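You operate a simulated robot arm through the tools that you are given. There is no shell and no other tool. Be economical: measure what you need, move in short steps, check, and stop when the job is done.

The job below is to be done with a simulated two-armed robot. You get a single attempt, and the scene is never put back.

Task
Wake the volt tester, dock it and see the board drain to 0 V.
Fine: hold the tester while pressing its check key once; dock it while the board is live, then isolator off; at 0 V slide the lock bar across.

It is judged by the outcome, as a careful person would: the job done as asked, and still so three seconds after it is handed in. It fails if anything else is knocked over, pushed out of place, dropped, spilled or broken.

Robot
Two 7-joint arms with two-finger parallel grippers on one trunk, on a base that drives. Base frame: it is fixed to the floor where the robot stands at the start and does not move with it; the origin is under the middle of the robot, x ahead of it, y to its left, z up. Readings come in m, degrees, newtons and seconds.
The left shoulder is at the start at [0.05, 0.187, 1.035], the right one opposite. With the tool pointing down near the work surface each hand reaches from about 0.1 to 0.66 m from the robot's upright axis, wherever it stands, measured 20 degrees to its own side. Places, roughly: check key of the volt tester [2, 3.2, 0.9]; isolator lever [2.1, 3.5, 1.3]; lock bar [2.2, 3.4, 1.3]; lock-out board [2, 3.6, 1.3]; sliding cover [1.8, 3.6, 1.3]; socket of the test dock [1.8, 3.5, 0.9]; volt tester [2, 3.25, 1]. Payload 3.43 kg a hand.
The TCP of each hand is the grasp point between the finger pads, 0.03 m short of the fingertips. In the tool frame z runs along the fingers and y along their closing line. The gripper opens to 0.094 m. The fingers are 0.028 m wide and 0.01 m thick; the gripper's body (0.05 by 0.096 m) begins 0.055 m behind the TCP.
Orientation is that of the tool frame in the base frame, as a unit quaternion [x, y, z, w]. With the fingers straight down and closing along the base's y, the tool's x points along the base's -x, its y along +y and its z along -z.

Tools
- The arms move only by the tool play_rows. It takes "left_increments", "right_increments" or both (then of equal length, played together; a hand with none holds still); each is a list of rows, each a list of 7 numbers: the shift along the tool's x, y, z in m, then the turn, a rotation vector about the tool's x, y, z in rad, then the finger opening in m, from 0 to 0.094. In form: [[tx, ty, tz, rx, ry, rz, claw], ...]. A call has 1 to 12 rows; each row is the pose to reach, as a shift and turn from the pose commanded when the call began, along the tool's axes at that moment. Rows are played at 5 a second. More than 0.05 m and 8.6 degrees between two rows, or a gripper value outside its range, and nothing of the call is played. A pose out of reach is approached as far as the arm can. The call stops where the force on the tool passes 40 N (or 10 N more than at its start, if that is more) or the arm is blocked; 0.2 s more then pass. Each finger travels about 0.153 m/s and halts on what it meets, pressing with about 33 N; the grip force reading is that of the motor and also rises with nothing between the fingers. The clock runs only during rows and for 0.2 s after the last one: add rows that repeat a pose to give the fingers time. The reply holds the time, the measured pose of the TCP, the force on the tool along the base axes, the opening and the grip force, in the units named above and with some noise, with the torque about the TCP (base axes, N m) and any sound that the robot's microphone picked up.
- Cameras (640 x 400 px; columns grow to the right, rows downward): "scene" is now at [0.1513, -0.0093, 1.2142]; the picture's right is [-0.11, -0.99, 0.00], its down [-0.39, 0.04, -0.92] and it looks along [0.91, -0.10, -0.40] (base axes); focal length 252 px, centre (320, 200). "left" rides on the left gripper at [0.076, -0.014, -0.102] in its tool frame; the picture's right is [0.18, 0.98, 0.00], its down [-0.75, 0.14, -0.64] and it looks along [-0.63, 0.12, 0.77] (tool axes); focal length 243 px, centre (320, 200). "right" rides on the right gripper at [0.076, 0.014, -0.102] in its tool frame; the picture's right is [-0.18, 0.98, 0.00], its down [-0.75, -0.14, -0.64] and it looks along [-0.63, -0.12, 0.77] (tool axes); focal length 243 px, centre (320, 200). There is no depth. A picture from a camera that has moved, and an enlarged one, comes with that camera's place and axes in the base frame and with its lens.
- grab_frame(camera): a new picture of that camera. It takes no simulated time.
- slide_trunk(by): slides the trunk up (or, below 0, down) by that many m; the arms and the scene camera ride with it, the base frame stays. It gives what a move gives, with no picture.
- steer(legs): drives the robot by 1 to 6 legs, each [ahead, left, turn to the left] in m, m and degrees, along the robot's own axes; the way and the turn of a leg run together, so that a leg with both is an arc; at most 1.5 m and 180 degrees a leg. The arms and the cameras ride along, it lands a little off, and it stops where it bumps. It gives what a move gives.
- aim_head(pan, tilt): turns the head with the scene camera to pan (to the left, within 80 degrees either way) and tilt (down, from -29 to 69), counted from straight ahead of the robot. It gives what a move gives.
- close_up(camera, box): a new picture of the part [left, top, right, bottom] of that camera's present view, enlarged. It takes no simulated time.
- finish_job(): hands the job in; it is judged then, once.

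Go step by step. Nothing tells you exact positions but the pictures and the camera data: compare them with the known pose of the tool, close in by small moves and look again before you grip or let go. The budget is 135 turns and 122 pictures, counting those below and the enlarged ones. Unless the task says otherwise, let go and move clear before handing in, and close with one line.

The tools are called after "Request:" as a command line: name --argument value ..., lists and objects as JSON in quotes. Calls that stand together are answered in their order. play_rows: Moves the arms, as the interface text tells. Its arguments: {"type":"object","properties":{"left_increments":{"type":"array"},"right_increments":{"type":"array"}},"required":[]} The other tools are called the same way: slide_trunk (by) slides the trunk up or down; steer (legs) drives the base; aim_head (pan, tilt) turns the head that bears the scene camera; grab_frame (camera) takes a picture; close_up (camera, box) takes an enlarged picture of a part of a camera's view; finish_job () hands the job in.

At the start:

```text
time: 0.0
left_position: [0.3807, 0.1366, 1.0998]
left_ee_rot: [-0.001, 1.0, 0.0, 0.0]
left_force: [-0.4, 0.7, 0.5]
left_torque: [-0.03, 0.0, 0.01]
left_grip_width: 0.094
left_grasp_force: 0.0
right_position: [0.3689, -0.1643, 1.1117]
right_ee_rot: [0.001, 1.0, 0.0, 0.0]
right_force: [0.6, 0.1, 0.6]
right_torque: [0.02, 0.03, -0.02]
right_grip_width: 0.0943
right_grasp_force: 0.1
trunk travel left (down, up): [-0.25, 0.182]
robot x, y, heading: [0.0029, 0.0005, -0.1]
head pan, tilt: [-6.4, 23.4]
```

scene: 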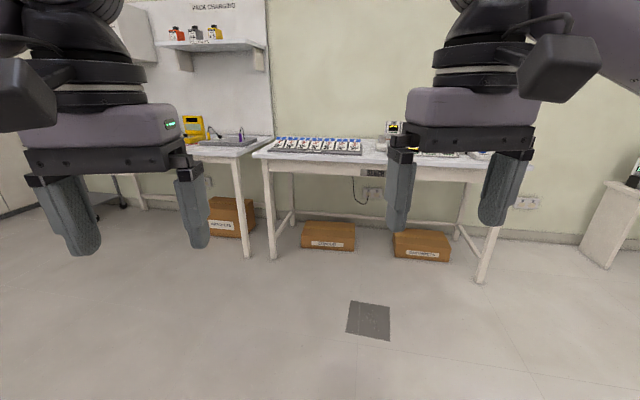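
right: 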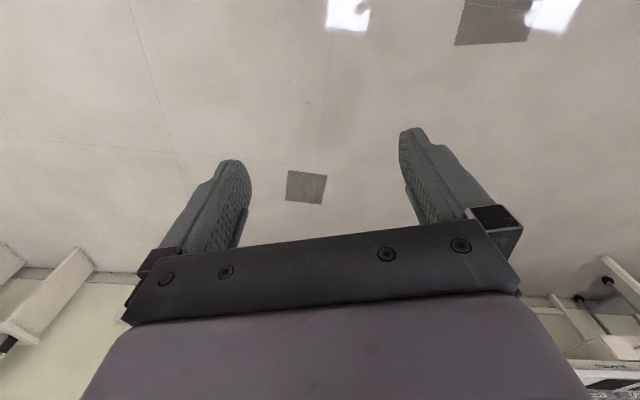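
left: 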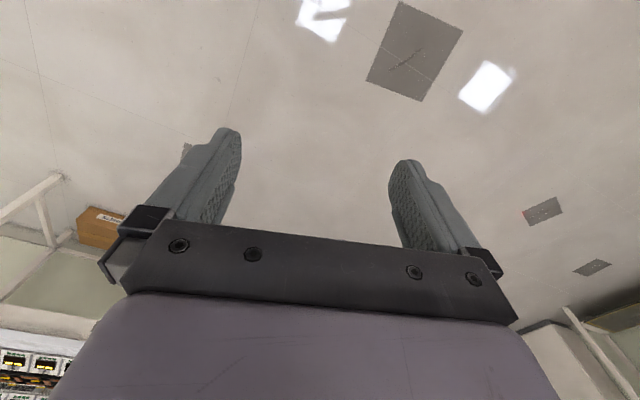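

The view shows benches ahead; the work place should be ahead-left around (2, 3.4). I'll pan the head to look that way.

Request:
aim_head --pan 60 --tilt 10

Request:
grab_frame --camera "scene"

```text
time: 1.4
left_position: [0.3808, 0.1367, 1.0991]
left_ee_rot: [-0.001, 1.0, 0.0, 0.0]
left_force: [-0.4, -1.4, -0.3]
left_torque: [0.02, 0.0, 0.0]
left_grip_width: 0.0939
left_grasp_force: 0.1
right_position: [0.3683, -0.1655, 1.1134]
right_ee_rot: [0.0, 1.0, -0.001, 0.0]
right_force: [0.1, -0.9, 0.1]
right_torque: [0.01, -0.03, -0.02]
right_grip_width: 0.0942
right_grasp_force: 0.1
trunk travel left (down, up): [-0.25, 0.182]
robot x, y, heading: [0.0007, -0.0001, 0.1]
head pan, tilt: [60.0, 10.0]
```

```text
118 pictures are left
camera scene: at [0.1059, 0.0816, 1.2359], right [0.87, -0.5, 0.0], down [-0.09, -0.15, -0.98], along [0.49, 0.85, -0.17], focal length 252 px, centre (320, 200)
```

scene: 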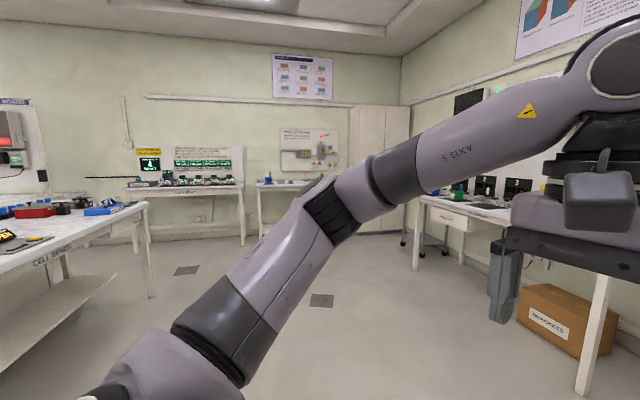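

The lock-out board hangs on the far wall with a small bench below. I'll turn and drive part way, then look again.

Request:
steer --legs '[[0, 0, 60], [1.5, 0, 0], [0, 0, 30]]'

Request:
aim_head --pan -35 --tilt 10

Request:
grab_frame --camera "scene"

```text
time: 12.9
left_position: [0.6407, 1.672, 1.1003]
left_ee_rot: [-0.702, 0.712, 0.0, 0.001]
left_force: [0.3, 0.5, -0.1]
left_torque: [-0.01, 0.0, 0.02]
left_grip_width: 0.094
left_grasp_force: 0.1
right_position: [0.9424, 1.6552, 1.1123]
right_ee_rot: [-0.701, 0.713, 0.0, 0.0]
right_force: [-0.5, 0.3, 0.0]
right_torque: [0.04, 0.01, 0.01]
right_grip_width: 0.0939
right_grasp_force: 0.1
trunk travel left (down, up): [-0.25, 0.182]
robot x, y, heading: [0.7725, 1.2909, 89.1]
head pan, tilt: [60.0, 10.0]
```

```text
time: 14.6
left_position: [0.6422, 1.6713, 1.1002]
left_ee_rot: [-0.701, 0.713, 0.0, 0.0]
left_force: [0.2, 0.0, 0.2]
left_torque: [-0.03, -0.02, 0.02]
left_grip_width: 0.0941
left_grasp_force: 0.1
right_position: [0.9409, 1.6551, 1.1125]
right_ee_rot: [-0.701, 0.713, 0.001, 0.0]
right_force: [0.1, -0.7, -0.1]
right_torque: [0.0, -0.01, 0.0]
right_grip_width: 0.0939
right_grasp_force: 0.0
trunk travel left (down, up): [-0.25, 0.182]
robot x, y, heading: [0.7691, 1.289, 88.9]
head pan, tilt: [-35.0, 10.0]
```

```text
117 pictures are left
camera scene: at [0.8276, 1.4247, 1.236], right [0.81, -0.59, 0.0], down [-0.1, -0.14, -0.98], along [0.58, 0.8, -0.17], focal length 252 px, centre (320, 200)
```

scene: 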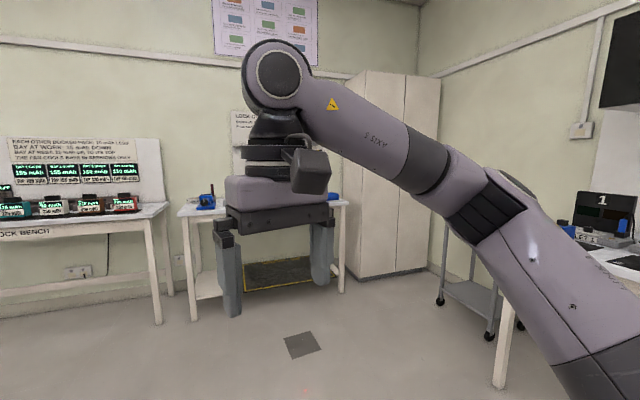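

Bench with the board is ahead-right behind the gripper. I'll drive ahead and then right to stand in front of it.

Request:
steer --legs '[[0.75, 0, 1], [0, -1.1, 0]]'

Request:
aim_head --pan 0 --tilt 10

Request:
grab_frame --camera "scene"

```text
time: 28.1
left_position: [1.7111, 2.4283, 1.1002]
left_ee_rot: [0.713, -0.701, 0.0, 0.0]
left_force: [-0.4, 0.2, -0.2]
left_torque: [0.01, -0.01, 0.02]
left_grip_width: 0.0941
left_grasp_force: 0.0
right_position: [2.0132, 2.4224, 1.1122]
right_ee_rot: [0.713, -0.701, -0.001, 0.001]
right_force: [-0.5, -0.5, -0.7]
right_torque: [-0.02, 0.02, 0.02]
right_grip_width: 0.0944
right_grasp_force: 0.1
trunk travel left (down, up): [-0.25, 0.182]
robot x, y, heading: [1.857, 2.0479, 91.1]
head pan, tilt: [-35.0, 10.0]
```

```text
time: 29.1
left_position: [1.711, 2.4283, 1.1002]
left_ee_rot: [0.713, -0.701, 0.0, 0.0]
left_force: [0.3, -0.9, 0.0]
left_torque: [0.02, 0.0, 0.03]
left_grip_width: 0.0941
left_grasp_force: 0.2
right_position: [2.0123, 2.4225, 1.1126]
right_ee_rot: [0.713, -0.701, -0.001, 0.0]
right_force: [0.4, -0.1, -0.6]
right_torque: [0.03, -0.02, -0.01]
right_grip_width: 0.094
right_grasp_force: 0.0
trunk travel left (down, up): [-0.25, 0.182]
robot x, y, heading: [1.8536, 2.0531, 91.0]
head pan, tilt: [0.0, 10.0]
```

```text
116 pictures are left
camera scene: at [1.853, 2.2031, 1.236], right [1.0, 0.02, 0.0], down [0.0, -0.17, -0.98], along [-0.02, 0.98, -0.17], focal length 252 px, centre (320, 200)
```

scene: 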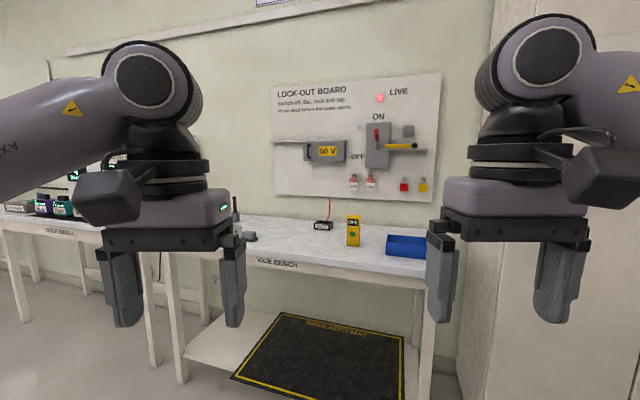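

Request:
close_up --camera "scene" --box '[260, 70, 460, 195]'

Request:
close_up --camera "scene" --box '[230, 190, 430, 290]'

```text
3.20 times, centred on (360, 132) of scene
camera zoom: at [1.853, 2.2031, 1.236], right [1.0, 0.02, 0.0], down [0.0, -0.17, -0.98], along [-0.02, 0.98, -0.17], focal length 808 px, centre (192, 416)
```

zoom: 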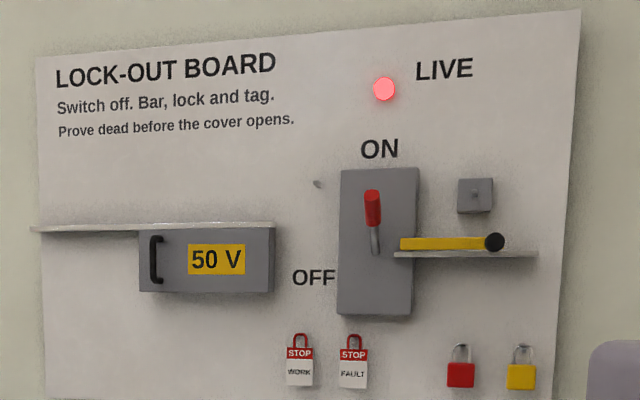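

```text
3.20 times, centred on (330, 240) of scene
camera zoom: at [1.853, 2.2031, 1.236], right [1.0, 0.02, 0.0], down [0.0, -0.17, -0.98], along [-0.02, 0.98, -0.17], focal length 808 px, centre (288, 72)
```

zoom: 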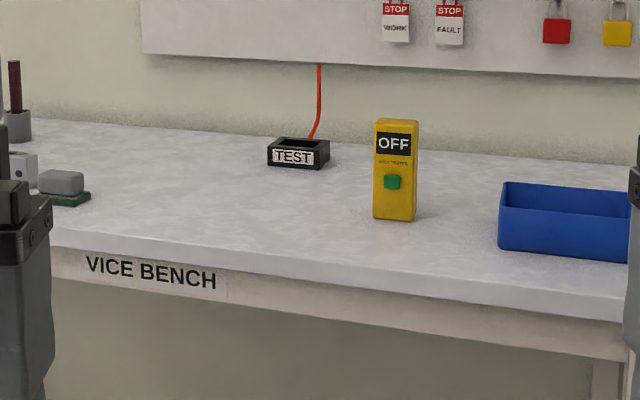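

I see the tester (OFF, standing on the bench at about (1.97, 3.23), 0.865–1.0 high), the dock labelled TEST, and the board with lever up (ON), yellow bar right of it. I'll drive closer.

Request:
steer --legs '[[0.55, -0.08, -1]]'

Request:
aim_head --pan 0 --tilt 35

Request:
grab_frame --camera "scene"

```text
time: 32.3
left_position: [1.7993, 2.9867, 1.0996]
left_ee_rot: [-0.704, 0.71, 0.0, 0.0]
left_force: [0.4, 0.2, 0.5]
left_torque: [-0.03, 0.02, 0.01]
left_grip_width: 0.0941
left_grasp_force: 0.0
right_position: [2.1015, 2.9717, 1.1126]
right_ee_rot: [-0.704, 0.71, 0.001, -0.001]
right_force: [0.4, -0.4, 0.7]
right_torque: [-0.01, 0.0, -0.01]
right_grip_width: 0.0939
right_grasp_force: 0.1
trunk travel left (down, up): [-0.25, 0.182]
robot x, y, heading: [1.9306, 2.6066, 89.5]
head pan, tilt: [0.0, 10.0]
```

```text
time: 33.2
left_position: [1.7991, 2.9853, 1.0992]
left_ee_rot: [-0.704, 0.71, 0.0, 0.0]
left_force: [-0.6, 0.8, -0.2]
left_torque: [0.0, -0.01, 0.01]
left_grip_width: 0.094
left_grasp_force: 0.1
right_position: [2.1024, 2.9713, 1.1129]
right_ee_rot: [-0.703, 0.711, 0.001, -0.001]
right_force: [-0.8, -0.5, -0.6]
right_torque: [0.01, 0.0, 0.0]
right_grip_width: 0.0937
right_grasp_force: 0.1
trunk travel left (down, up): [-0.25, 0.182]
robot x, y, heading: [1.9318, 2.6067, 89.6]
head pan, tilt: [0.0, 35.0]
```

```text
113 pictures are left
camera scene: at [1.9356, 2.7527, 1.1959], right [1.0, -0.01, 0.0], down [-0.01, -0.57, -0.82], along [0.01, 0.82, -0.57], focal length 252 px, centre (320, 200)
```

scene: 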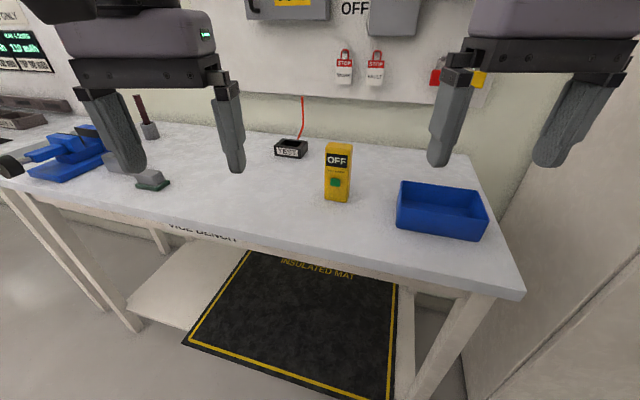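

Bench front edge is at y≈3.07, tester front face ≈(1.978, 3.228), dock ≈(1.85, 3.47). I need to be closer for the dock; advancing by 0.2.

Request:
steer --legs '[[0.2, 0, 0.4]]'

Request:
aim_head --pan 0 --tilt 60

Request:
grab_frame --camera "scene"

```text
time: 34.7
left_position: [1.787, 3.138, 1.0995]
left_ee_rot: [-0.707, 0.707, 0.0, 0.0]
left_force: [-0.3, -0.2, -0.5]
left_torque: [0.0, -0.04, 0.01]
left_grip_width: 0.0941
left_grasp_force: 0.1
right_position: [2.089, 3.1271, 1.1128]
right_ee_rot: [-0.706, 0.708, 0.001, 0.0]
right_force: [-1.3, -0.2, 0.0]
right_torque: [0.02, -0.02, 0.02]
right_grip_width: 0.094
right_grasp_force: 0.1
trunk travel left (down, up): [-0.25, 0.182]
robot x, y, heading: [1.9199, 2.7536, 90.2]
head pan, tilt: [0.0, 35.0]
```

```text
time: 35.6
left_position: [1.7874, 3.1374, 1.0996]
left_ee_rot: [-0.707, 0.707, 0.0, 0.001]
left_force: [0.5, -0.6, -0.4]
left_torque: [0.02, 0.0, 0.0]
left_grip_width: 0.0941
left_grasp_force: 0.1
right_position: [2.0884, 3.1253, 1.1121]
right_ee_rot: [-0.706, 0.708, 0.001, -0.001]
right_force: [0.1, 0.1, -0.5]
right_torque: [-0.01, 0.03, -0.03]
right_grip_width: 0.0941
right_grasp_force: 0.0
trunk travel left (down, up): [-0.25, 0.182]
robot x, y, heading: [1.9234, 2.7578, 90.2]
head pan, tilt: [0.0, 60.0]
```

```text
112 pictures are left
camera scene: at [1.9238, 2.8831, 1.1616], right [1.0, 0.0, 0.0], down [0.0, -0.87, -0.5], along [0.0, 0.5, -0.87], focal length 252 px, centre (320, 200)
```

scene: 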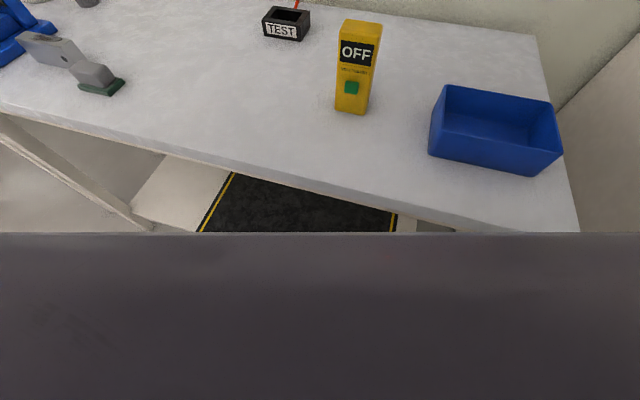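

The drive stopped at y≈2.755, perhaps at the bench. I'll test whether the left hand reaches over the dock (≈(1.85, 3.47)) with the tool down, high and empty.

Request:
play_rows --left_increments '[[-0.045, -0.01, 0, 0, 0, 0, 0.094], [-0.09, -0.02, 0, 0, 0, 0, 0.094], [-0.135, -0.03, 0, 0, 0, 0, 0.094], [-0.18, -0.04, 0, 0, 0, 0, 0.094], [-0.225, -0.05, 0, 0, 0, 0, 0.094], [-0.27, -0.063, 0, 0, 0, 0, 0.094], [-0.31, -0.063, 0, 0, 0, 0, 0.094], [-0.333, -0.063, 0, 0, 0, 0, 0.094]]'

Request:
grab_frame --camera "left"

Request:
aim_head --pan 0 --tilt 25

Request:
grab_frame --camera "scene"

```text
time: 37.4
left_position: [1.8234, 3.3261, 1.0703]
left_ee_rot: [-0.706, 0.708, -0.001, 0.0]
left_force: [0.5, 0.0, 0.1]
left_torque: [0.0, 0.02, -0.03]
left_grip_width: 0.094
left_grasp_force: 0.1
left hand out of reach, approached as far as the arm can: row 4, 5, 6, 7, 8
right_position: [2.0887, 3.125, 1.1134]
right_ee_rot: [-0.705, 0.709, 0.001, 0.0]
right_force: [-0.1, 0.2, -1.0]
right_torque: [0.0, 0.0, 0.02]
right_grip_width: 0.0942
right_grasp_force: 0.0
trunk travel left (down, up): [-0.25, 0.182]
robot x, y, heading: [1.9185, 2.7552, 90.0]
head pan, tilt: [0.0, 60.0]
```

```text
111 pictures are left
camera left: at [1.8377, 3.2501, 1.1745], right [-0.98, -0.18, 0.0], down [-0.14, 0.75, 0.64], along [-0.12, 0.63, -0.77], focal length 243 px, centre (320, 200)
```

left: 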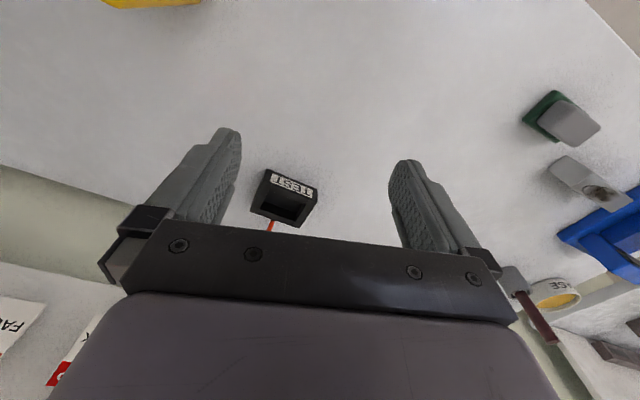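

```text
time: 38.4
left_position: [1.8239, 3.326, 1.0714]
left_ee_rot: [-0.706, 0.708, -0.001, 0.0]
left_force: [0.5, 0.0, 0.2]
left_torque: [0.02, -0.03, -0.02]
left_grip_width: 0.094
left_grasp_force: 0.0
right_position: [2.088, 3.125, 1.1132]
right_ee_rot: [-0.706, 0.708, 0.001, -0.001]
right_force: [-0.1, 0.2, -1.1]
right_torque: [0.03, 0.01, 0.0]
right_grip_width: 0.0939
right_grasp_force: 0.1
trunk travel left (down, up): [-0.25, 0.182]
robot x, y, heading: [1.9205, 2.7546, 89.9]
head pan, tilt: [0.0, 25.0]
```

```text
110 pictures are left
camera scene: at [1.9239, 2.9087, 1.2115], right [1.0, 0.0, 0.0], down [0.0, -0.42, -0.91], along [0.0, 0.91, -0.42], focal length 252 px, centre (320, 200)
```

scene: 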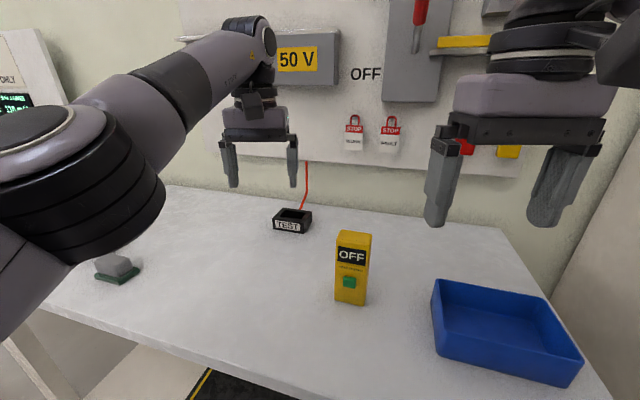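

Tool-down reach is short of the dock (≈(1.845, 3.48)) from here. I'll retract the left hand, then try to inch the base further to see whether it was a bump.

Request:
play_rows --left_increments '[[0.045, 0, 0, 0, 0, 0, 0.094], [0.09, 0, 0, 0, 0, 0, 0.094], [0.135, 0, 0, 0, 0, 0, 0.094], [0.18, 0, 0, 0, 0, 0, 0.094], [0.22, 0, 0, 0, 0, 0, 0.094]]'

Request:
steer --legs '[[0.06, 0, 0]]'

```text
time: 39.8
left_position: [1.7904, 3.2057, 1.1234]
left_ee_rot: [0.835, -0.528, 0.155, -0.023]
left_force: [0.2, -0.5, -0.2]
left_torque: [0.0, -0.02, 0.0]
left_grip_width: 0.094
left_grasp_force: 0.0
left hand out of reach, approached as far as the arm can: row 1, 2, 3
right_position: [2.0893, 3.1258, 1.1117]
right_ee_rot: [-0.706, 0.708, 0.002, 0.0]
right_force: [-0.1, 0.2, -0.2]
right_torque: [0.03, -0.06, -0.01]
right_grip_width: 0.094
right_grasp_force: 0.2
trunk travel left (down, up): [-0.25, 0.182]
robot x, y, heading: [1.9242, 2.7534, 89.7]
head pan, tilt: [0.0, 25.0]
stopped in row 5 (left hand): the arm was blocked; the commanded pose is now the measured one
```

```text
time: 40.5
left_position: [1.7897, 3.2068, 1.1232]
left_ee_rot: [0.835, -0.528, 0.155, -0.023]
left_force: [0.2, -0.2, -0.2]
left_torque: [0.02, 0.01, 0.02]
left_grip_width: 0.0943
left_grasp_force: 0.0
right_position: [2.0877, 3.1237, 1.1133]
right_ee_rot: [-0.706, 0.708, 0.001, 0.0]
right_force: [0.6, -0.3, 0.0]
right_torque: [-0.02, 0.01, -0.01]
right_grip_width: 0.094
right_grasp_force: 0.0
trunk travel left (down, up): [-0.25, 0.182]
robot x, y, heading: [1.9199, 2.7603, 89.7]
head pan, tilt: [0.0, 25.0]
stopped in leg 1: the robot was blocked; the commanded pose is now the measured one
```

The base is at its limit (y≈2.757), and the left hand twisted during the retreat. I'll straighten the left hand in place, then look.

Request:
play_rows --left_increments '[[0, 0, 0, -0.051, -0.038, 0.088, 0.094], [0, 0, 0, -0.102, -0.075, 0.176, 0.094], [0, 0, 0, -0.153, -0.113, 0.263, 0.094], [0, 0, 0, -0.204, -0.15, 0.351, 0.094], [0, 0, 0, -0.255, -0.188, 0.439, 0.094]]'

Request:
grab_frame --camera "scene"

```text
time: 41.7
left_position: [1.7915, 3.2068, 1.1237]
left_ee_rot: [-0.707, 0.708, 0.0, -0.002]
left_force: [-0.4, 0.0, -0.4]
left_torque: [0.02, -0.02, 0.03]
left_grip_width: 0.0936
left_grasp_force: 0.1
right_position: [2.0878, 3.1255, 1.1128]
right_ee_rot: [-0.706, 0.708, 0.002, 0.001]
right_force: [-0.7, -0.3, -0.7]
right_torque: [-0.02, 0.01, 0.02]
right_grip_width: 0.0941
right_grasp_force: 0.0
trunk travel left (down, up): [-0.25, 0.182]
robot x, y, heading: [1.9206, 2.7585, 90.0]
head pan, tilt: [0.0, 25.0]
```

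```text
109 pictures are left
camera scene: at [1.9237, 2.9085, 1.2116], right [1.0, 0.0, 0.0], down [0.0, -0.42, -0.91], along [0.0, 0.91, -0.42], focal length 252 px, centre (320, 200)
```

scene: 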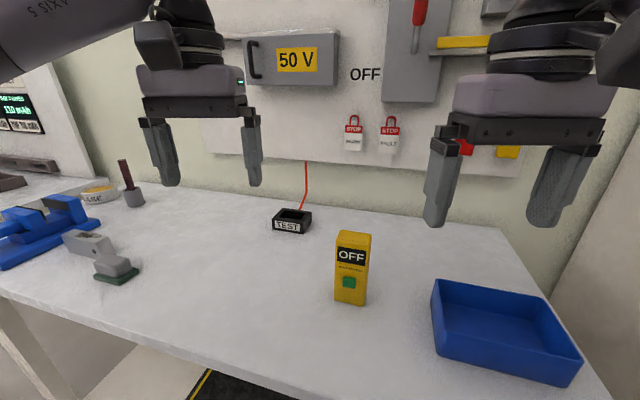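

Left hand is straight again. To gain left-arm reach I'll turn the robot ~20° right (which brings the left shoulder forward) and use a modest forward tilt of the hand.

Request:
steer --legs '[[-0.03, 0, 0], [0, 0, -20], [0.027, 0.01, 0]]'

Request:
slide_trunk --by 0.08

Request:
aim_head --pan 20 --tilt 45

Request:
grab_frame --camera "scene"

Request:
grab_frame --camera "left"

```text
time: 44.1
left_position: [1.9546, 3.2222, 1.1224]
left_ee_rot: [-0.571, 0.821, -0.001, -0.002]
left_force: [-0.7, -0.1, -0.7]
left_torque: [-0.04, 0.02, 0.01]
left_grip_width: 0.0941
left_grasp_force: 0.1
right_position: [2.2057, 3.0428, 1.1133]
right_ee_rot: [-0.569, 0.823, 0.0, 0.002]
right_force: [-0.8, 0.4, -0.2]
right_torque: [0.02, -0.01, 0.02]
right_grip_width: 0.0939
right_grasp_force: 0.0
trunk travel left (down, up): [-0.25, 0.182]
robot x, y, heading: [1.9223, 2.7553, 69.7]
head pan, tilt: [0.0, 25.0]
```

```text
time: 45.3
left_position: [1.9555, 3.2232, 1.2038]
left_ee_rot: [-0.571, 0.821, -0.002, -0.002]
left_force: [0.6, 0.5, -0.3]
left_torque: [-0.01, 0.04, 0.01]
left_grip_width: 0.094
left_grasp_force: 0.1
right_position: [2.204, 3.0422, 1.1929]
right_ee_rot: [-0.57, 0.822, 0.001, 0.0]
right_force: [0.0, 0.2, -0.3]
right_torque: [0.03, -0.01, 0.0]
right_grip_width: 0.0939
right_grasp_force: 0.1
trunk travel left (down, up): [-0.33, 0.102]
robot x, y, heading: [1.9229, 2.7562, 69.4]
head pan, tilt: [0.0, 25.0]
```

```text
time: 46.1
left_position: [1.9554, 3.2213, 1.2031]
left_ee_rot: [-0.57, 0.821, -0.001, -0.001]
left_force: [-0.4, 0.6, -0.6]
left_torque: [0.01, -0.02, -0.01]
left_grip_width: 0.0938
left_grasp_force: 0.0
right_position: [2.2041, 3.0419, 1.1928]
right_ee_rot: [-0.569, 0.822, 0.0, 0.001]
right_force: [-0.5, 0.1, 0.5]
right_torque: [0.01, 0.04, -0.04]
right_grip_width: 0.094
right_grasp_force: 0.0
trunk travel left (down, up): [-0.33, 0.102]
robot x, y, heading: [1.9228, 2.7561, 69.5]
head pan, tilt: [20.0, 45.0]
```

```text
108 pictures are left
camera scene: at [1.9444, 2.8927, 1.2611], right [1.0, -0.01, 0.0], down [-0.01, -0.71, -0.71], along [0.01, 0.71, -0.71], focal length 252 px, centre (320, 200)
```

scene: 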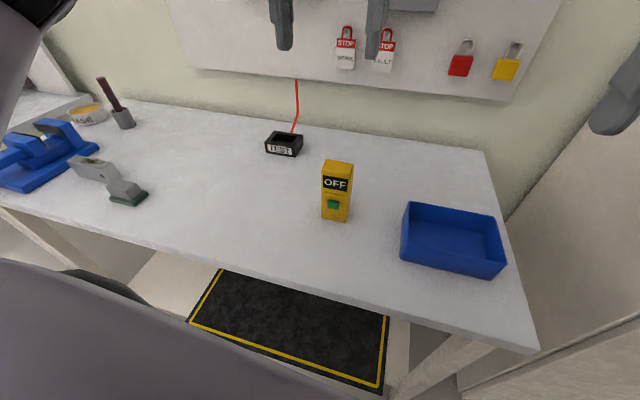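

```text
107 pictures are left
camera left: at [1.9414, 3.1458, 1.3063], right [-0.99, 0.17, 0.0], down [0.13, 0.76, 0.64], along [0.11, 0.63, -0.77], focal length 243 px, centre (320, 200)
```

left: 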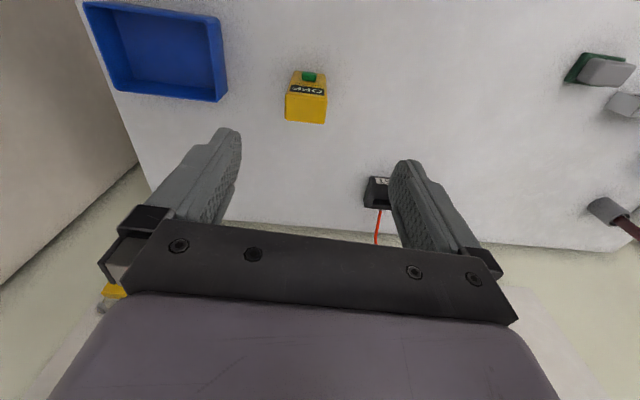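

I'll enlarge tester and dock in both views for accurate measurement.

Request:
close_up --camera "scene" --box '[250, 120, 370, 240]'

Request:
close_up --camera "left" --box '[260, 50, 420, 250]'

```text
3.33 times, centred on (310, 180) of scene
camera zoom: at [1.9444, 2.8927, 1.2611], right [1.0, -0.01, 0.0], down [-0.01, -0.71, -0.71], along [0.01, 0.71, -0.71], focal length 841 px, centre (353, 267)
```

zoom: 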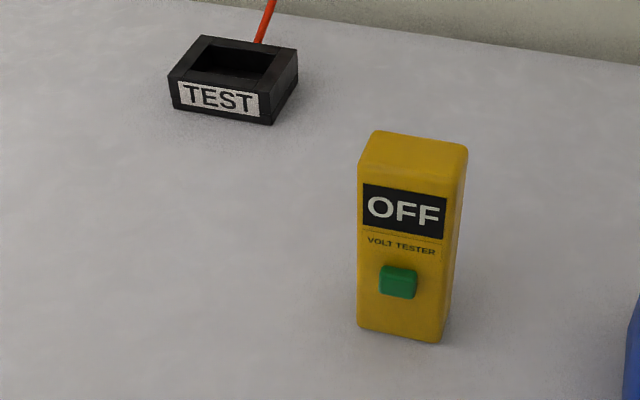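

```text
2.00 times, centred on (340, 150) of left
camera zoom: at [1.9414, 3.1458, 1.3063], right [-0.99, 0.17, 0.0], down [0.13, 0.76, 0.64], along [0.11, 0.63, -0.77], focal length 485 px, centre (280, 300)
```

zoom: 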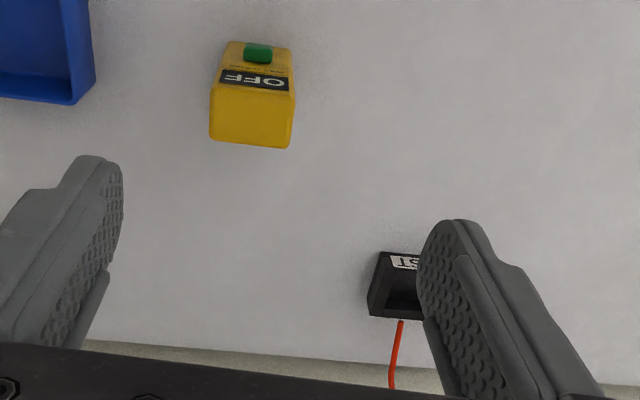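

The bench (and tester, dock, board) is yawed about −16°, so facing heading ≈73.5° is square to it. I'll align, shift left a little and try to get closer.

Request:
steer --legs '[[0, 0, 4], [0, 0.08, 0], [0.08, 0, 0]]'

Request:
grab_frame --camera "scene"

```text
time: 48.3
left_position: [1.8441, 3.2474, 1.2048]
left_ee_rot: [-0.599, 0.801, -0.001, -0.001]
left_force: [-0.7, 0.4, 0.1]
left_torque: [0.01, -0.01, 0.01]
left_grip_width: 0.0942
left_grasp_force: 0.1
right_position: [2.1054, 3.0858, 1.1928]
right_ee_rot: [-0.598, 0.801, 0.001, 0.001]
right_force: [-0.3, 0.4, -0.4]
right_torque: [-0.01, 0.02, -0.01]
right_grip_width: 0.0938
right_grasp_force: 0.1
trunk travel left (down, up): [-0.33, 0.102]
robot x, y, heading: [1.8443, 2.7841, 73.8]
head pan, tilt: [20.0, 45.0]
stopped in leg 3: the robot was blocked; the commanded pose is now the measured one
```

```text
104 pictures are left
camera scene: at [1.857, 2.9184, 1.261], right [1.0, 0.06, 0.0], down [0.04, -0.71, -0.71], along [-0.04, 0.71, -0.71], focal length 252 px, centre (320, 200)
```

scene: 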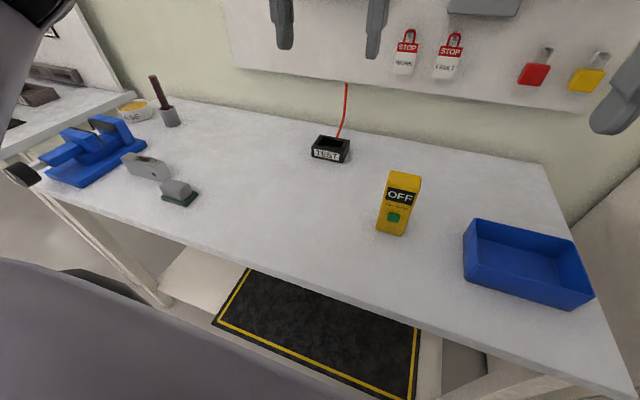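

Now at (1.844, 2.784), heading 73.8°, square to the bench. I'll bring the left hand above the tester (≈(1.982, 3.246)), tilted 30° forward, fingers open.

Request:
play_rows --left_increments '[[-0.0075, -0.0265, 0.029, 0, -0.105, 0, 0.094], [-0.015, -0.053, 0.058, 0, -0.209, 0, 0.094], [-0.0225, -0.0795, 0.087, 0, -0.314, 0, 0.094], [-0.03, -0.106, 0.116, 0, -0.419, 0, 0.094], [-0.0375, -0.1325, 0.145, 0, -0.5236, 0, 0.094], [-0.0375, -0.1325, 0.145, 0, -0.5236, 0, 0.094]]'

Request:
grab_frame --camera "left"

Request:
grab_frame --camera "scene"

```text
time: 49.7
left_position: [1.9829, 3.2463, 1.057]
left_ee_rot: [-0.58, 0.773, 0.155, 0.207]
left_force: [-0.8, 0.7, 0.8]
left_torque: [-0.02, -0.02, -0.02]
left_grip_width: 0.094
left_grasp_force: 0.1
right_position: [2.1073, 3.0874, 1.193]
right_ee_rot: [-0.599, 0.801, 0.001, 0.001]
right_force: [0.6, 0.6, -0.2]
right_torque: [-0.01, -0.02, 0.01]
right_grip_width: 0.0941
right_grasp_force: 0.0
trunk travel left (down, up): [-0.33, 0.102]
robot x, y, heading: [1.8465, 2.7841, 73.5]
head pan, tilt: [20.0, 45.0]
```

```text
103 pictures are left
camera left: at [1.9631, 3.13, 1.1085], right [-0.99, 0.12, -0.09], down [-0.04, 0.36, 0.93], along [0.15, 0.93, -0.35], focal length 243 px, centre (320, 200)
```

left: 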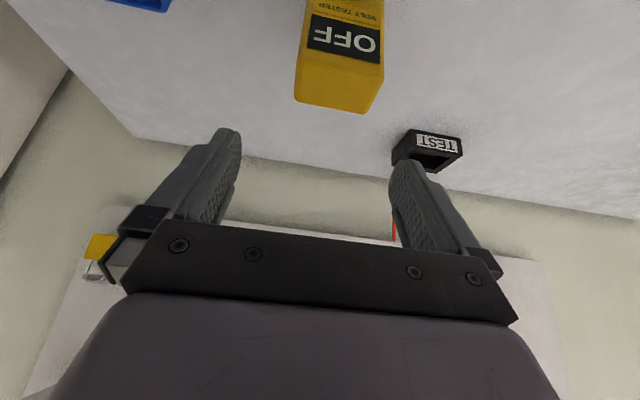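

```text
102 pictures are left
camera scene: at [1.8571, 2.9186, 1.261], right [1.0, 0.06, 0.0], down [0.04, -0.71, -0.71], along [-0.04, 0.71, -0.71], focal length 252 px, centre (320, 200)
```

scene: 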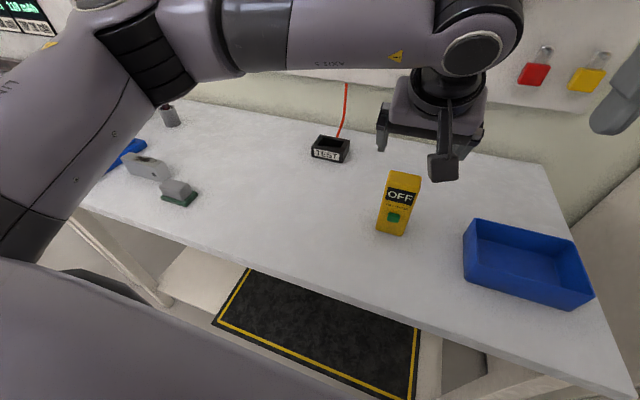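

Measured tester centre ≈(1.979, 3.248), agreeing with the hand's position. Descending vertically to z≈0.95 around it.

Request:
play_rows --left_increments '[[0.018, 0.004, 0.031, 0, 0, 0, 0.094], [0.036, 0.004, 0.062, 0, 0, 0, 0.094], [0.0535, 0.004, 0.0927, 0, 0, 0, 0.094], [0.0535, 0.004, 0.0927, 0, 0, 0, 0.094]]'

Request:
grab_frame --camera "left"

Request:
grab_frame --camera "scene"

```text
time: 50.7
left_position: [1.9768, 3.2496, 0.952]
left_ee_rot: [-0.58, 0.773, 0.154, 0.207]
left_force: [0.6, -0.3, 0.4]
left_torque: [-0.01, 0.02, -0.01]
left_grip_width: 0.0939
left_grasp_force: 0.0
right_position: [2.1064, 3.0879, 1.1921]
right_ee_rot: [-0.598, 0.801, 0.001, 0.0]
right_force: [0.9, -1.3, 0.0]
right_torque: [0.0, 0.01, 0.02]
right_grip_width: 0.094
right_grasp_force: 0.1
trunk travel left (down, up): [-0.33, 0.102]
robot x, y, heading: [1.845, 2.7777, 73.5]
head pan, tilt: [20.0, 45.0]
```

```text
101 pictures are left
camera left: at [1.958, 3.1336, 1.004], right [-0.99, 0.12, -0.09], down [-0.04, 0.36, 0.93], along [0.15, 0.93, -0.35], focal length 243 px, centre (320, 200)
```

left: 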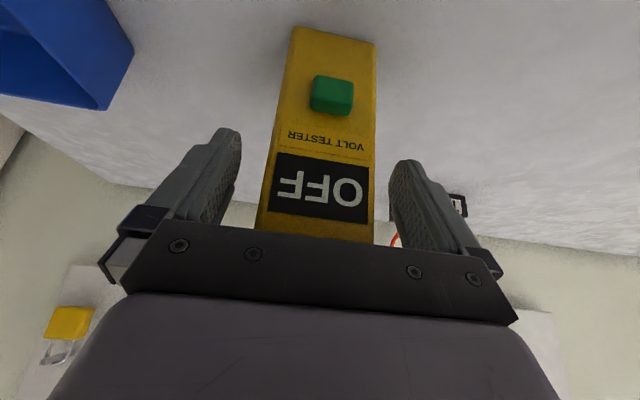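

```text
100 pictures are left
camera scene: at [1.8572, 2.9186, 1.261], right [1.0, 0.06, 0.0], down [0.04, -0.71, -0.71], along [-0.04, 0.71, -0.71], focal length 252 px, centre (320, 200)
```

scene: 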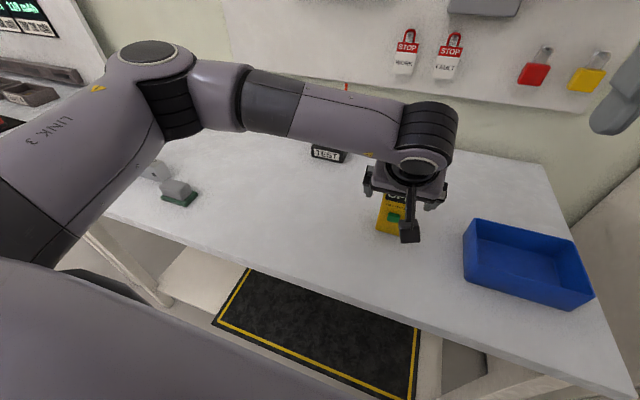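

Fingers straddle the tester with the display and key visible between them. Closing the grip.

Request:
play_rows --left_increments '[[0, 0, 0, 0, 0, 0, 0.06], [0, 0, 0, 0, 0, 0, 0.03], [0, 0, 0, 0, 0, 0, 0.03], [0, 0, 0, 0, 0, 0, 0.03]]'

```text
time: 51.7
left_position: [1.9779, 3.251, 0.9543]
left_ee_rot: [-0.58, 0.773, 0.154, 0.206]
left_force: [0.6, -0.5, 1.0]
left_torque: [-0.01, -0.02, 0.01]
left_grip_width: 0.0599
left_grasp_force: 33.0
right_position: [2.1081, 3.0876, 1.194]
right_ee_rot: [-0.599, 0.801, 0.002, 0.0]
right_force: [0.4, -0.3, -0.9]
right_torque: [-0.03, -0.01, 0.01]
right_grip_width: 0.0939
right_grasp_force: 0.1
trunk travel left (down, up): [-0.33, 0.102]
robot x, y, heading: [1.8465, 2.7799, 73.3]
head pan, tilt: [20.0, 45.0]
```

Gripped at 0.060 m. Lifting 0.14 m and slightly forward, then a look.

Request:
play_rows --left_increments '[[-0.0175, 0, -0.0303, 0, 0, 0, 0.03], [-0.035, 0, -0.0606, 0, 0, 0, 0.03], [-0.0525, 0, -0.0909, 0, 0, 0, 0.03], [-0.07, 0, -0.121, 0, 0, 0, 0.03], [-0.1046, 0, -0.101, 0, 0, 0, 0.03], [-0.139, 0, -0.081, 0, 0, 0, 0.03], [-0.139, 0, -0.081, 0, 0, 0, 0.03]]'

Request:
grab_frame --camera "left"

Request:
grab_frame --camera "scene"

```text
time: 53.3
left_position: [2.0, 3.3255, 1.0911]
left_ee_rot: [-0.579, 0.773, 0.154, 0.207]
left_force: [-0.1, 0.2, -1.5]
left_torque: [-0.01, 0.02, -0.03]
left_grip_width: 0.06
left_grasp_force: 32.3
right_position: [2.1058, 3.0869, 1.1931]
right_ee_rot: [-0.598, 0.802, 0.0, 0.001]
right_force: [-0.2, 0.6, -0.6]
right_torque: [0.01, 0.01, 0.01]
right_grip_width: 0.0941
right_grasp_force: 0.1
trunk travel left (down, up): [-0.33, 0.102]
robot x, y, heading: [1.8427, 2.7799, 73.3]
head pan, tilt: [20.0, 45.0]
```

```text
99 pictures are left
camera left: at [1.981, 3.2076, 1.1428], right [-0.99, 0.12, -0.09], down [-0.04, 0.36, 0.93], along [0.15, 0.92, -0.35], focal length 243 px, centre (320, 200)
```

left: 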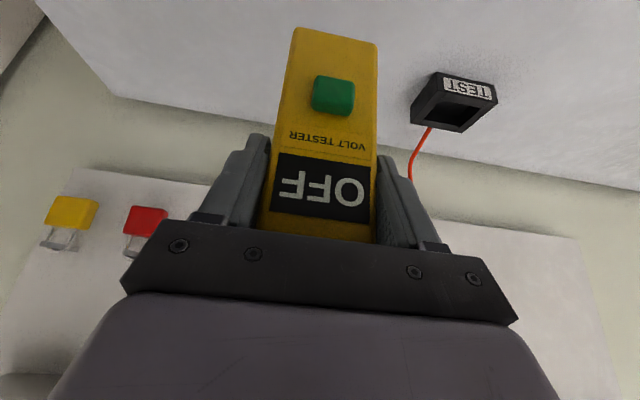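

```text
98 pictures are left
camera scene: at [1.8572, 2.9187, 1.261], right [1.0, 0.06, 0.0], down [0.04, -0.71, -0.71], along [-0.04, 0.71, -0.71], focal length 252 px, centre (320, 200)
```

scene: 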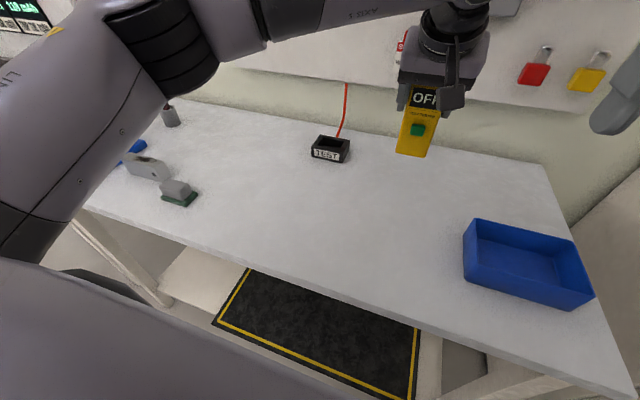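

Tester held firmly, key at ≈(1.995, 3.301, 1.050). Now I'll pitch the right hand to point forward, well to the right of the left hand, with fingers closed.

Request:
play_rows --right_increments '[[-0.01, 0, 0.008, 0, -0.143, 0, 0.08], [-0.02, 0, 0.016, 0, -0.286, 0, 0.06], [-0.03, 0, 0.024, 0, -0.428, 0, 0.04], [-0.04, 0, 0.032, 0, -0.571, 0, 0.02], [-0.05, 0, 0.04, 0, -0.714, 0, 0.0], [-0.06, 0, 0.048, 0, -0.857, 0, 0.0], [-0.07, 0, 0.056, 0, -1.0, 0, 0.0], [-0.08, 0, 0.064, 0, -1.142, 0, 0.0], [-0.09, 0, 0.072, 0, -1.285, 0, 0.0], [-0.1, 0, 0.08, 0, -1.428, 0, 0.0], [-0.11, 0, 0.09, 0, -1.571, 0, 0.0], [-0.11, 0, 0.09, 0, -1.571, 0, 0.0]]'

Request:
grab_frame --camera "scene"

Request:
grab_frame --camera "right"

```text
time: 55.9
left_position: [2.002, 3.3246, 1.0909]
left_ee_rot: [-0.579, 0.773, 0.156, 0.206]
left_force: [0.3, -0.6, -2.1]
left_torque: [-0.02, 0.03, 0.03]
left_grip_width: 0.0599
left_grasp_force: 33.4
right_position: [2.1369, 3.1944, 1.1055]
right_ee_rot: [-0.42, 0.568, 0.424, 0.567]
right_force: [0.7, 0.2, -0.1]
right_torque: [-0.01, 0.02, 0.09]
right_grip_width: 0.0002
right_grasp_force: 33.3
right hand out of reach, approached as far as the arm can: row 11
trunk travel left (down, up): [-0.33, 0.102]
robot x, y, heading: [1.8444, 2.7829, 73.5]
head pan, tilt: [20.0, 45.0]
```

```text
97 pictures are left
camera scene: at [1.8589, 2.9186, 1.2609], right [1.0, 0.06, 0.0], down [0.04, -0.71, -0.71], along [-0.04, 0.71, -0.71], focal length 252 px, centre (320, 200)
```

scene: 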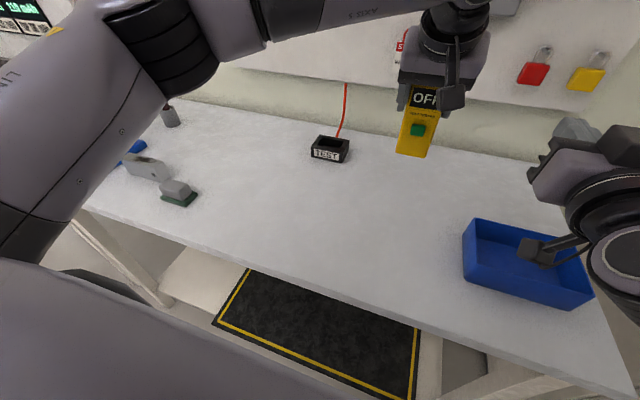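

```text
96 pictures are left
camera right: at [2.094, 3.0999, 1.0291], right [-0.94, 0.28, 0.19], down [-0.04, -0.66, 0.75], along [0.33, 0.7, 0.63], focal length 243 px, centre (320, 200)
```

right: 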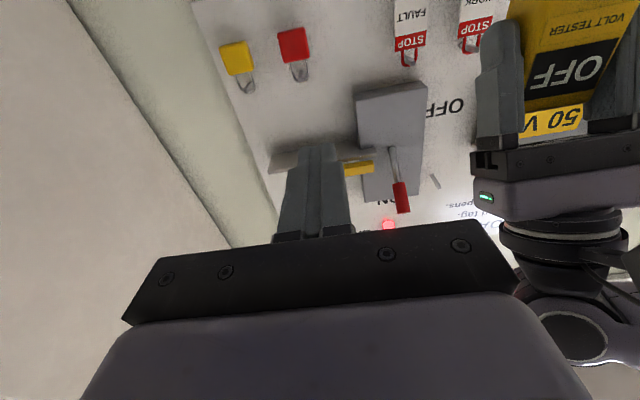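

Right hand now points forward. I'll yaw it 20° left, lower it to key height and move it in front of the key, still ~6 cm away.

Request:
play_rows --right_increments '[[0.02, 0.0, -0.01, -0.116, 0, 0, 0.0], [0.04, 0.01, -0.02, -0.232, 0, 0, 0.0], [0.0585, 0.04, -0.033, -0.349, 0, 0, 0.0], [0.0585, 0.08, -0.033, -0.349, 0, 0, 0.0], [0.0585, 0.11, -0.033, -0.349, 0, 0, 0.0], [0.0585, 0.133, -0.033, -0.349, 0, 0, 0.0], [0.0585, 0.133, -0.033, -0.349, 0, 0, 0.0]]'

Request:
grab_frame --camera "scene"

Request:
grab_frame --camera "right"

Request:
grab_frame --camera "left"

```text
time: 57.5
left_position: [2.001, 3.3239, 1.0915]
left_ee_rot: [-0.58, 0.773, 0.154, 0.206]
left_force: [-0.4, -0.2, -1.5]
left_torque: [0.0, 0.01, 0.0]
left_grip_width: 0.06
left_grasp_force: 32.9
right_position: [1.9899, 3.1956, 1.0489]
right_ee_rot: [-0.513, 0.485, 0.516, 0.486]
right_force: [0.7, -0.4, -0.1]
right_torque: [0.01, -0.01, 0.0]
right_grip_width: 0.0001
right_grasp_force: 33.2
right hand out of reach, approached as far as the arm can: row 1, 2, 3, 4, 5, 6, 7
trunk travel left (down, up): [-0.33, 0.102]
robot x, y, heading: [1.842, 2.7779, 73.6]
head pan, tilt: [20.0, 45.0]
```

```text
95 pictures are left
camera scene: at [1.8573, 2.9188, 1.261], right [1.0, 0.06, 0.0], down [0.04, -0.71, -0.71], along [-0.04, 0.71, -0.71], focal length 252 px, centre (320, 200)
```

scene: 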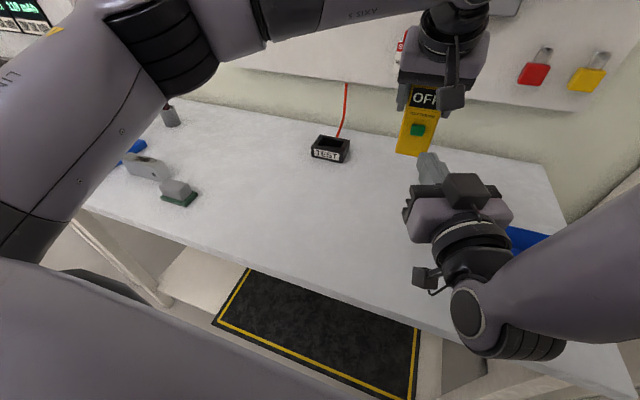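

```text
94 pictures are left
camera right: at [1.9813, 3.093, 0.9724], right [-0.98, -0.06, 0.19], down [0.18, -0.64, 0.75], along [0.07, 0.77, 0.63], focal length 243 px, centre (320, 200)
```

right: 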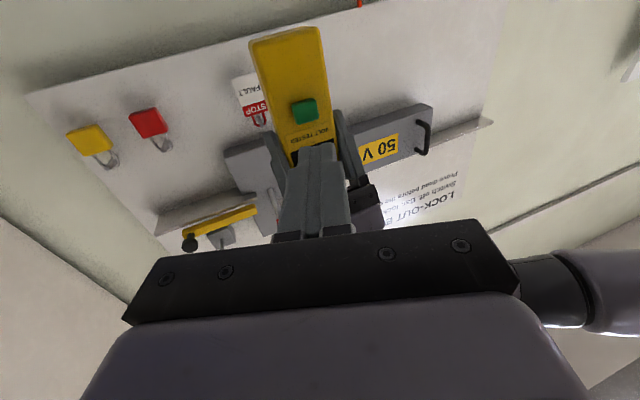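

```text
93 pictures are left
camera left: at [1.981, 3.2075, 1.1428], right [-0.99, 0.12, -0.09], down [-0.04, 0.36, 0.93], along [0.15, 0.93, -0.35], focal length 243 px, centre (320, 200)
```

left: 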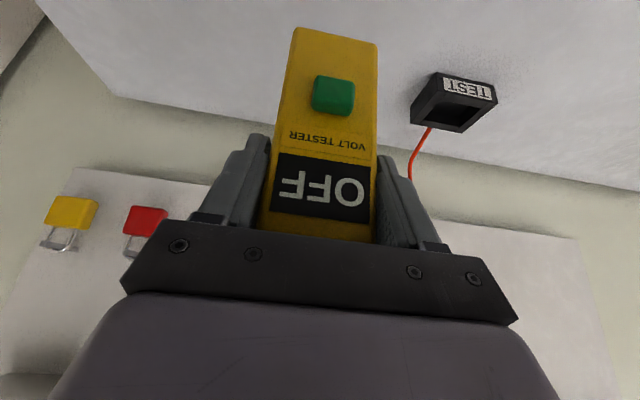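

Right fingertips are lined up with the key (key ≈(1.995, 3.300, 1.046); tip ≈(1.988, 3.226, 1.049)). Advancing 5 cm, then checking.

Request:
play_rows --right_increments '[[0, 0, 0.02, 0, 0, 0, 0.0], [0, 0, 0.04, 0, 0, 0, 0.0], [0, 0, 0.05, 0, 0, 0, 0.0], [0, 0, 0.05, 0, 0, 0, 0.0]]'

Request:
grab_frame --camera "left"

Request:
grab_frame --camera "right"

```text
time: 58.5
left_position: [2.0006, 3.3256, 1.0913]
left_ee_rot: [-0.579, 0.774, 0.154, 0.206]
left_force: [-0.5, -0.2, -1.2]
left_torque: [0.0, -0.01, 0.01]
left_grip_width: 0.06
left_grasp_force: 33.2
right_position: [1.9761, 3.2402, 1.0556]
right_ee_rot: [-0.511, 0.486, 0.515, 0.487]
right_force: [0.1, -0.2, -0.5]
right_torque: [-0.01, 0.02, 0.0]
right_grip_width: 0.0
right_grasp_force: 33.2
right hand out of reach, approached as far as the arm can: row 1, 2, 3, 4
trunk travel left (down, up): [-0.33, 0.102]
robot x, y, heading: [1.845, 2.7781, 73.5]
head pan, tilt: [20.0, 45.0]
```

```text
92 pictures are left
camera left: at [1.981, 3.2075, 1.1428], right [-0.99, 0.12, -0.09], down [-0.04, 0.36, 0.93], along [0.15, 0.93, -0.35], focal length 243 px, centre (320, 200)
```

left: 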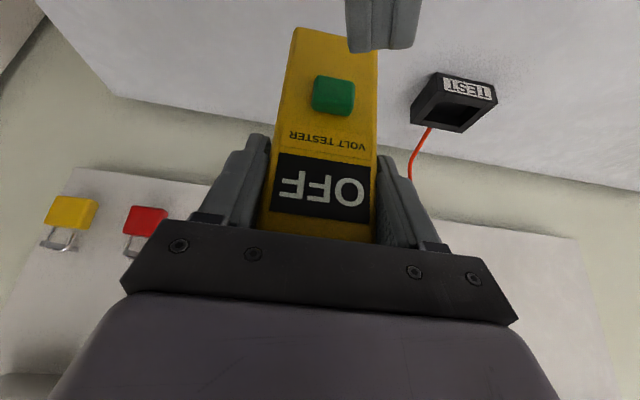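

```text
91 pictures are left
camera right: at [1.9682, 3.1377, 0.9795], right [-0.98, -0.05, 0.19], down [0.18, -0.64, 0.75], along [0.08, 0.77, 0.63], focal length 243 px, centre (320, 200)
```

right: 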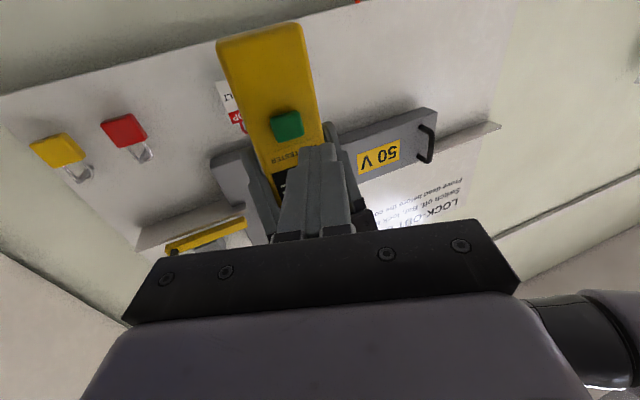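

The right arm is at a reach limit, with its tip at ≈(1.974, 3.270, 1.056). I'll instead bring the tester to the finger with the left hand: align sideways/up first and close most of the gap.

Request:
play_rows --left_increments '[[0.0, 0.01, -0.006, 0, 0, 0, 0.03], [0.0, 0.02, -0.0117, 0, 0, 0, 0.03], [0.0125, 0.0157, -0.0189, 0, 0, 0, 0.03], [0.0125, 0.0157, -0.0189, 0, 0, 0, 0.03]]'

Request:
grab_frame --camera "left"

Request:
grab_frame --camera "right"

```text
time: 59.5
left_position: [1.9792, 3.3101, 1.1012]
left_ee_rot: [-0.58, 0.772, 0.155, 0.206]
left_force: [0.6, 0.2, -2.5]
left_torque: [-0.02, -0.02, 0.01]
left_grip_width: 0.06
left_grasp_force: 33.3
right_position: [1.9781, 3.24, 1.0542]
right_ee_rot: [-0.511, 0.487, 0.515, 0.486]
right_force: [-0.3, 0.6, 0.7]
right_torque: [0.0, 0.0, 0.02]
right_grip_width: 0.0
right_grasp_force: 33.8
trunk travel left (down, up): [-0.33, 0.102]
robot x, y, heading: [1.8479, 2.7826, 73.4]
head pan, tilt: [20.0, 45.0]
```

```text
90 pictures are left
camera left: at [1.9602, 3.1934, 1.1521], right [-0.99, 0.12, -0.09], down [-0.04, 0.36, 0.93], along [0.15, 0.93, -0.35], focal length 243 px, centre (320, 200)
```

left: 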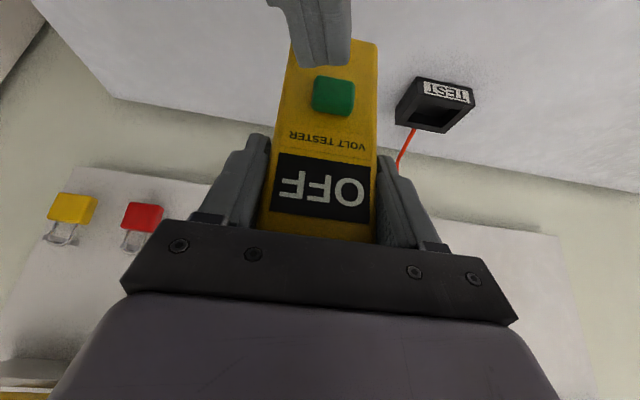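

```text
89 pictures are left
camera right: at [1.9684, 3.1373, 0.9786], right [-0.98, -0.05, 0.19], down [0.18, -0.64, 0.75], along [0.08, 0.77, 0.63], focal length 243 px, centre (320, 200)
```

right: 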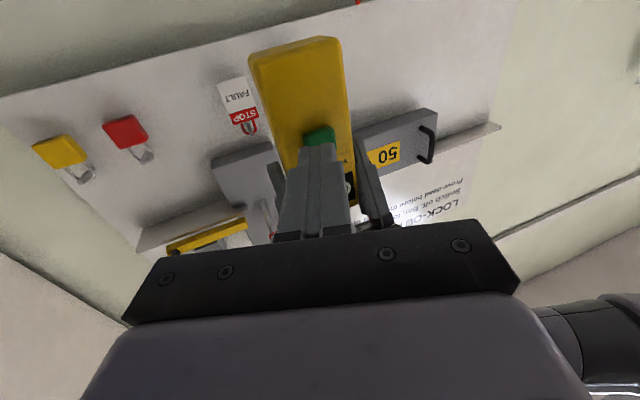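

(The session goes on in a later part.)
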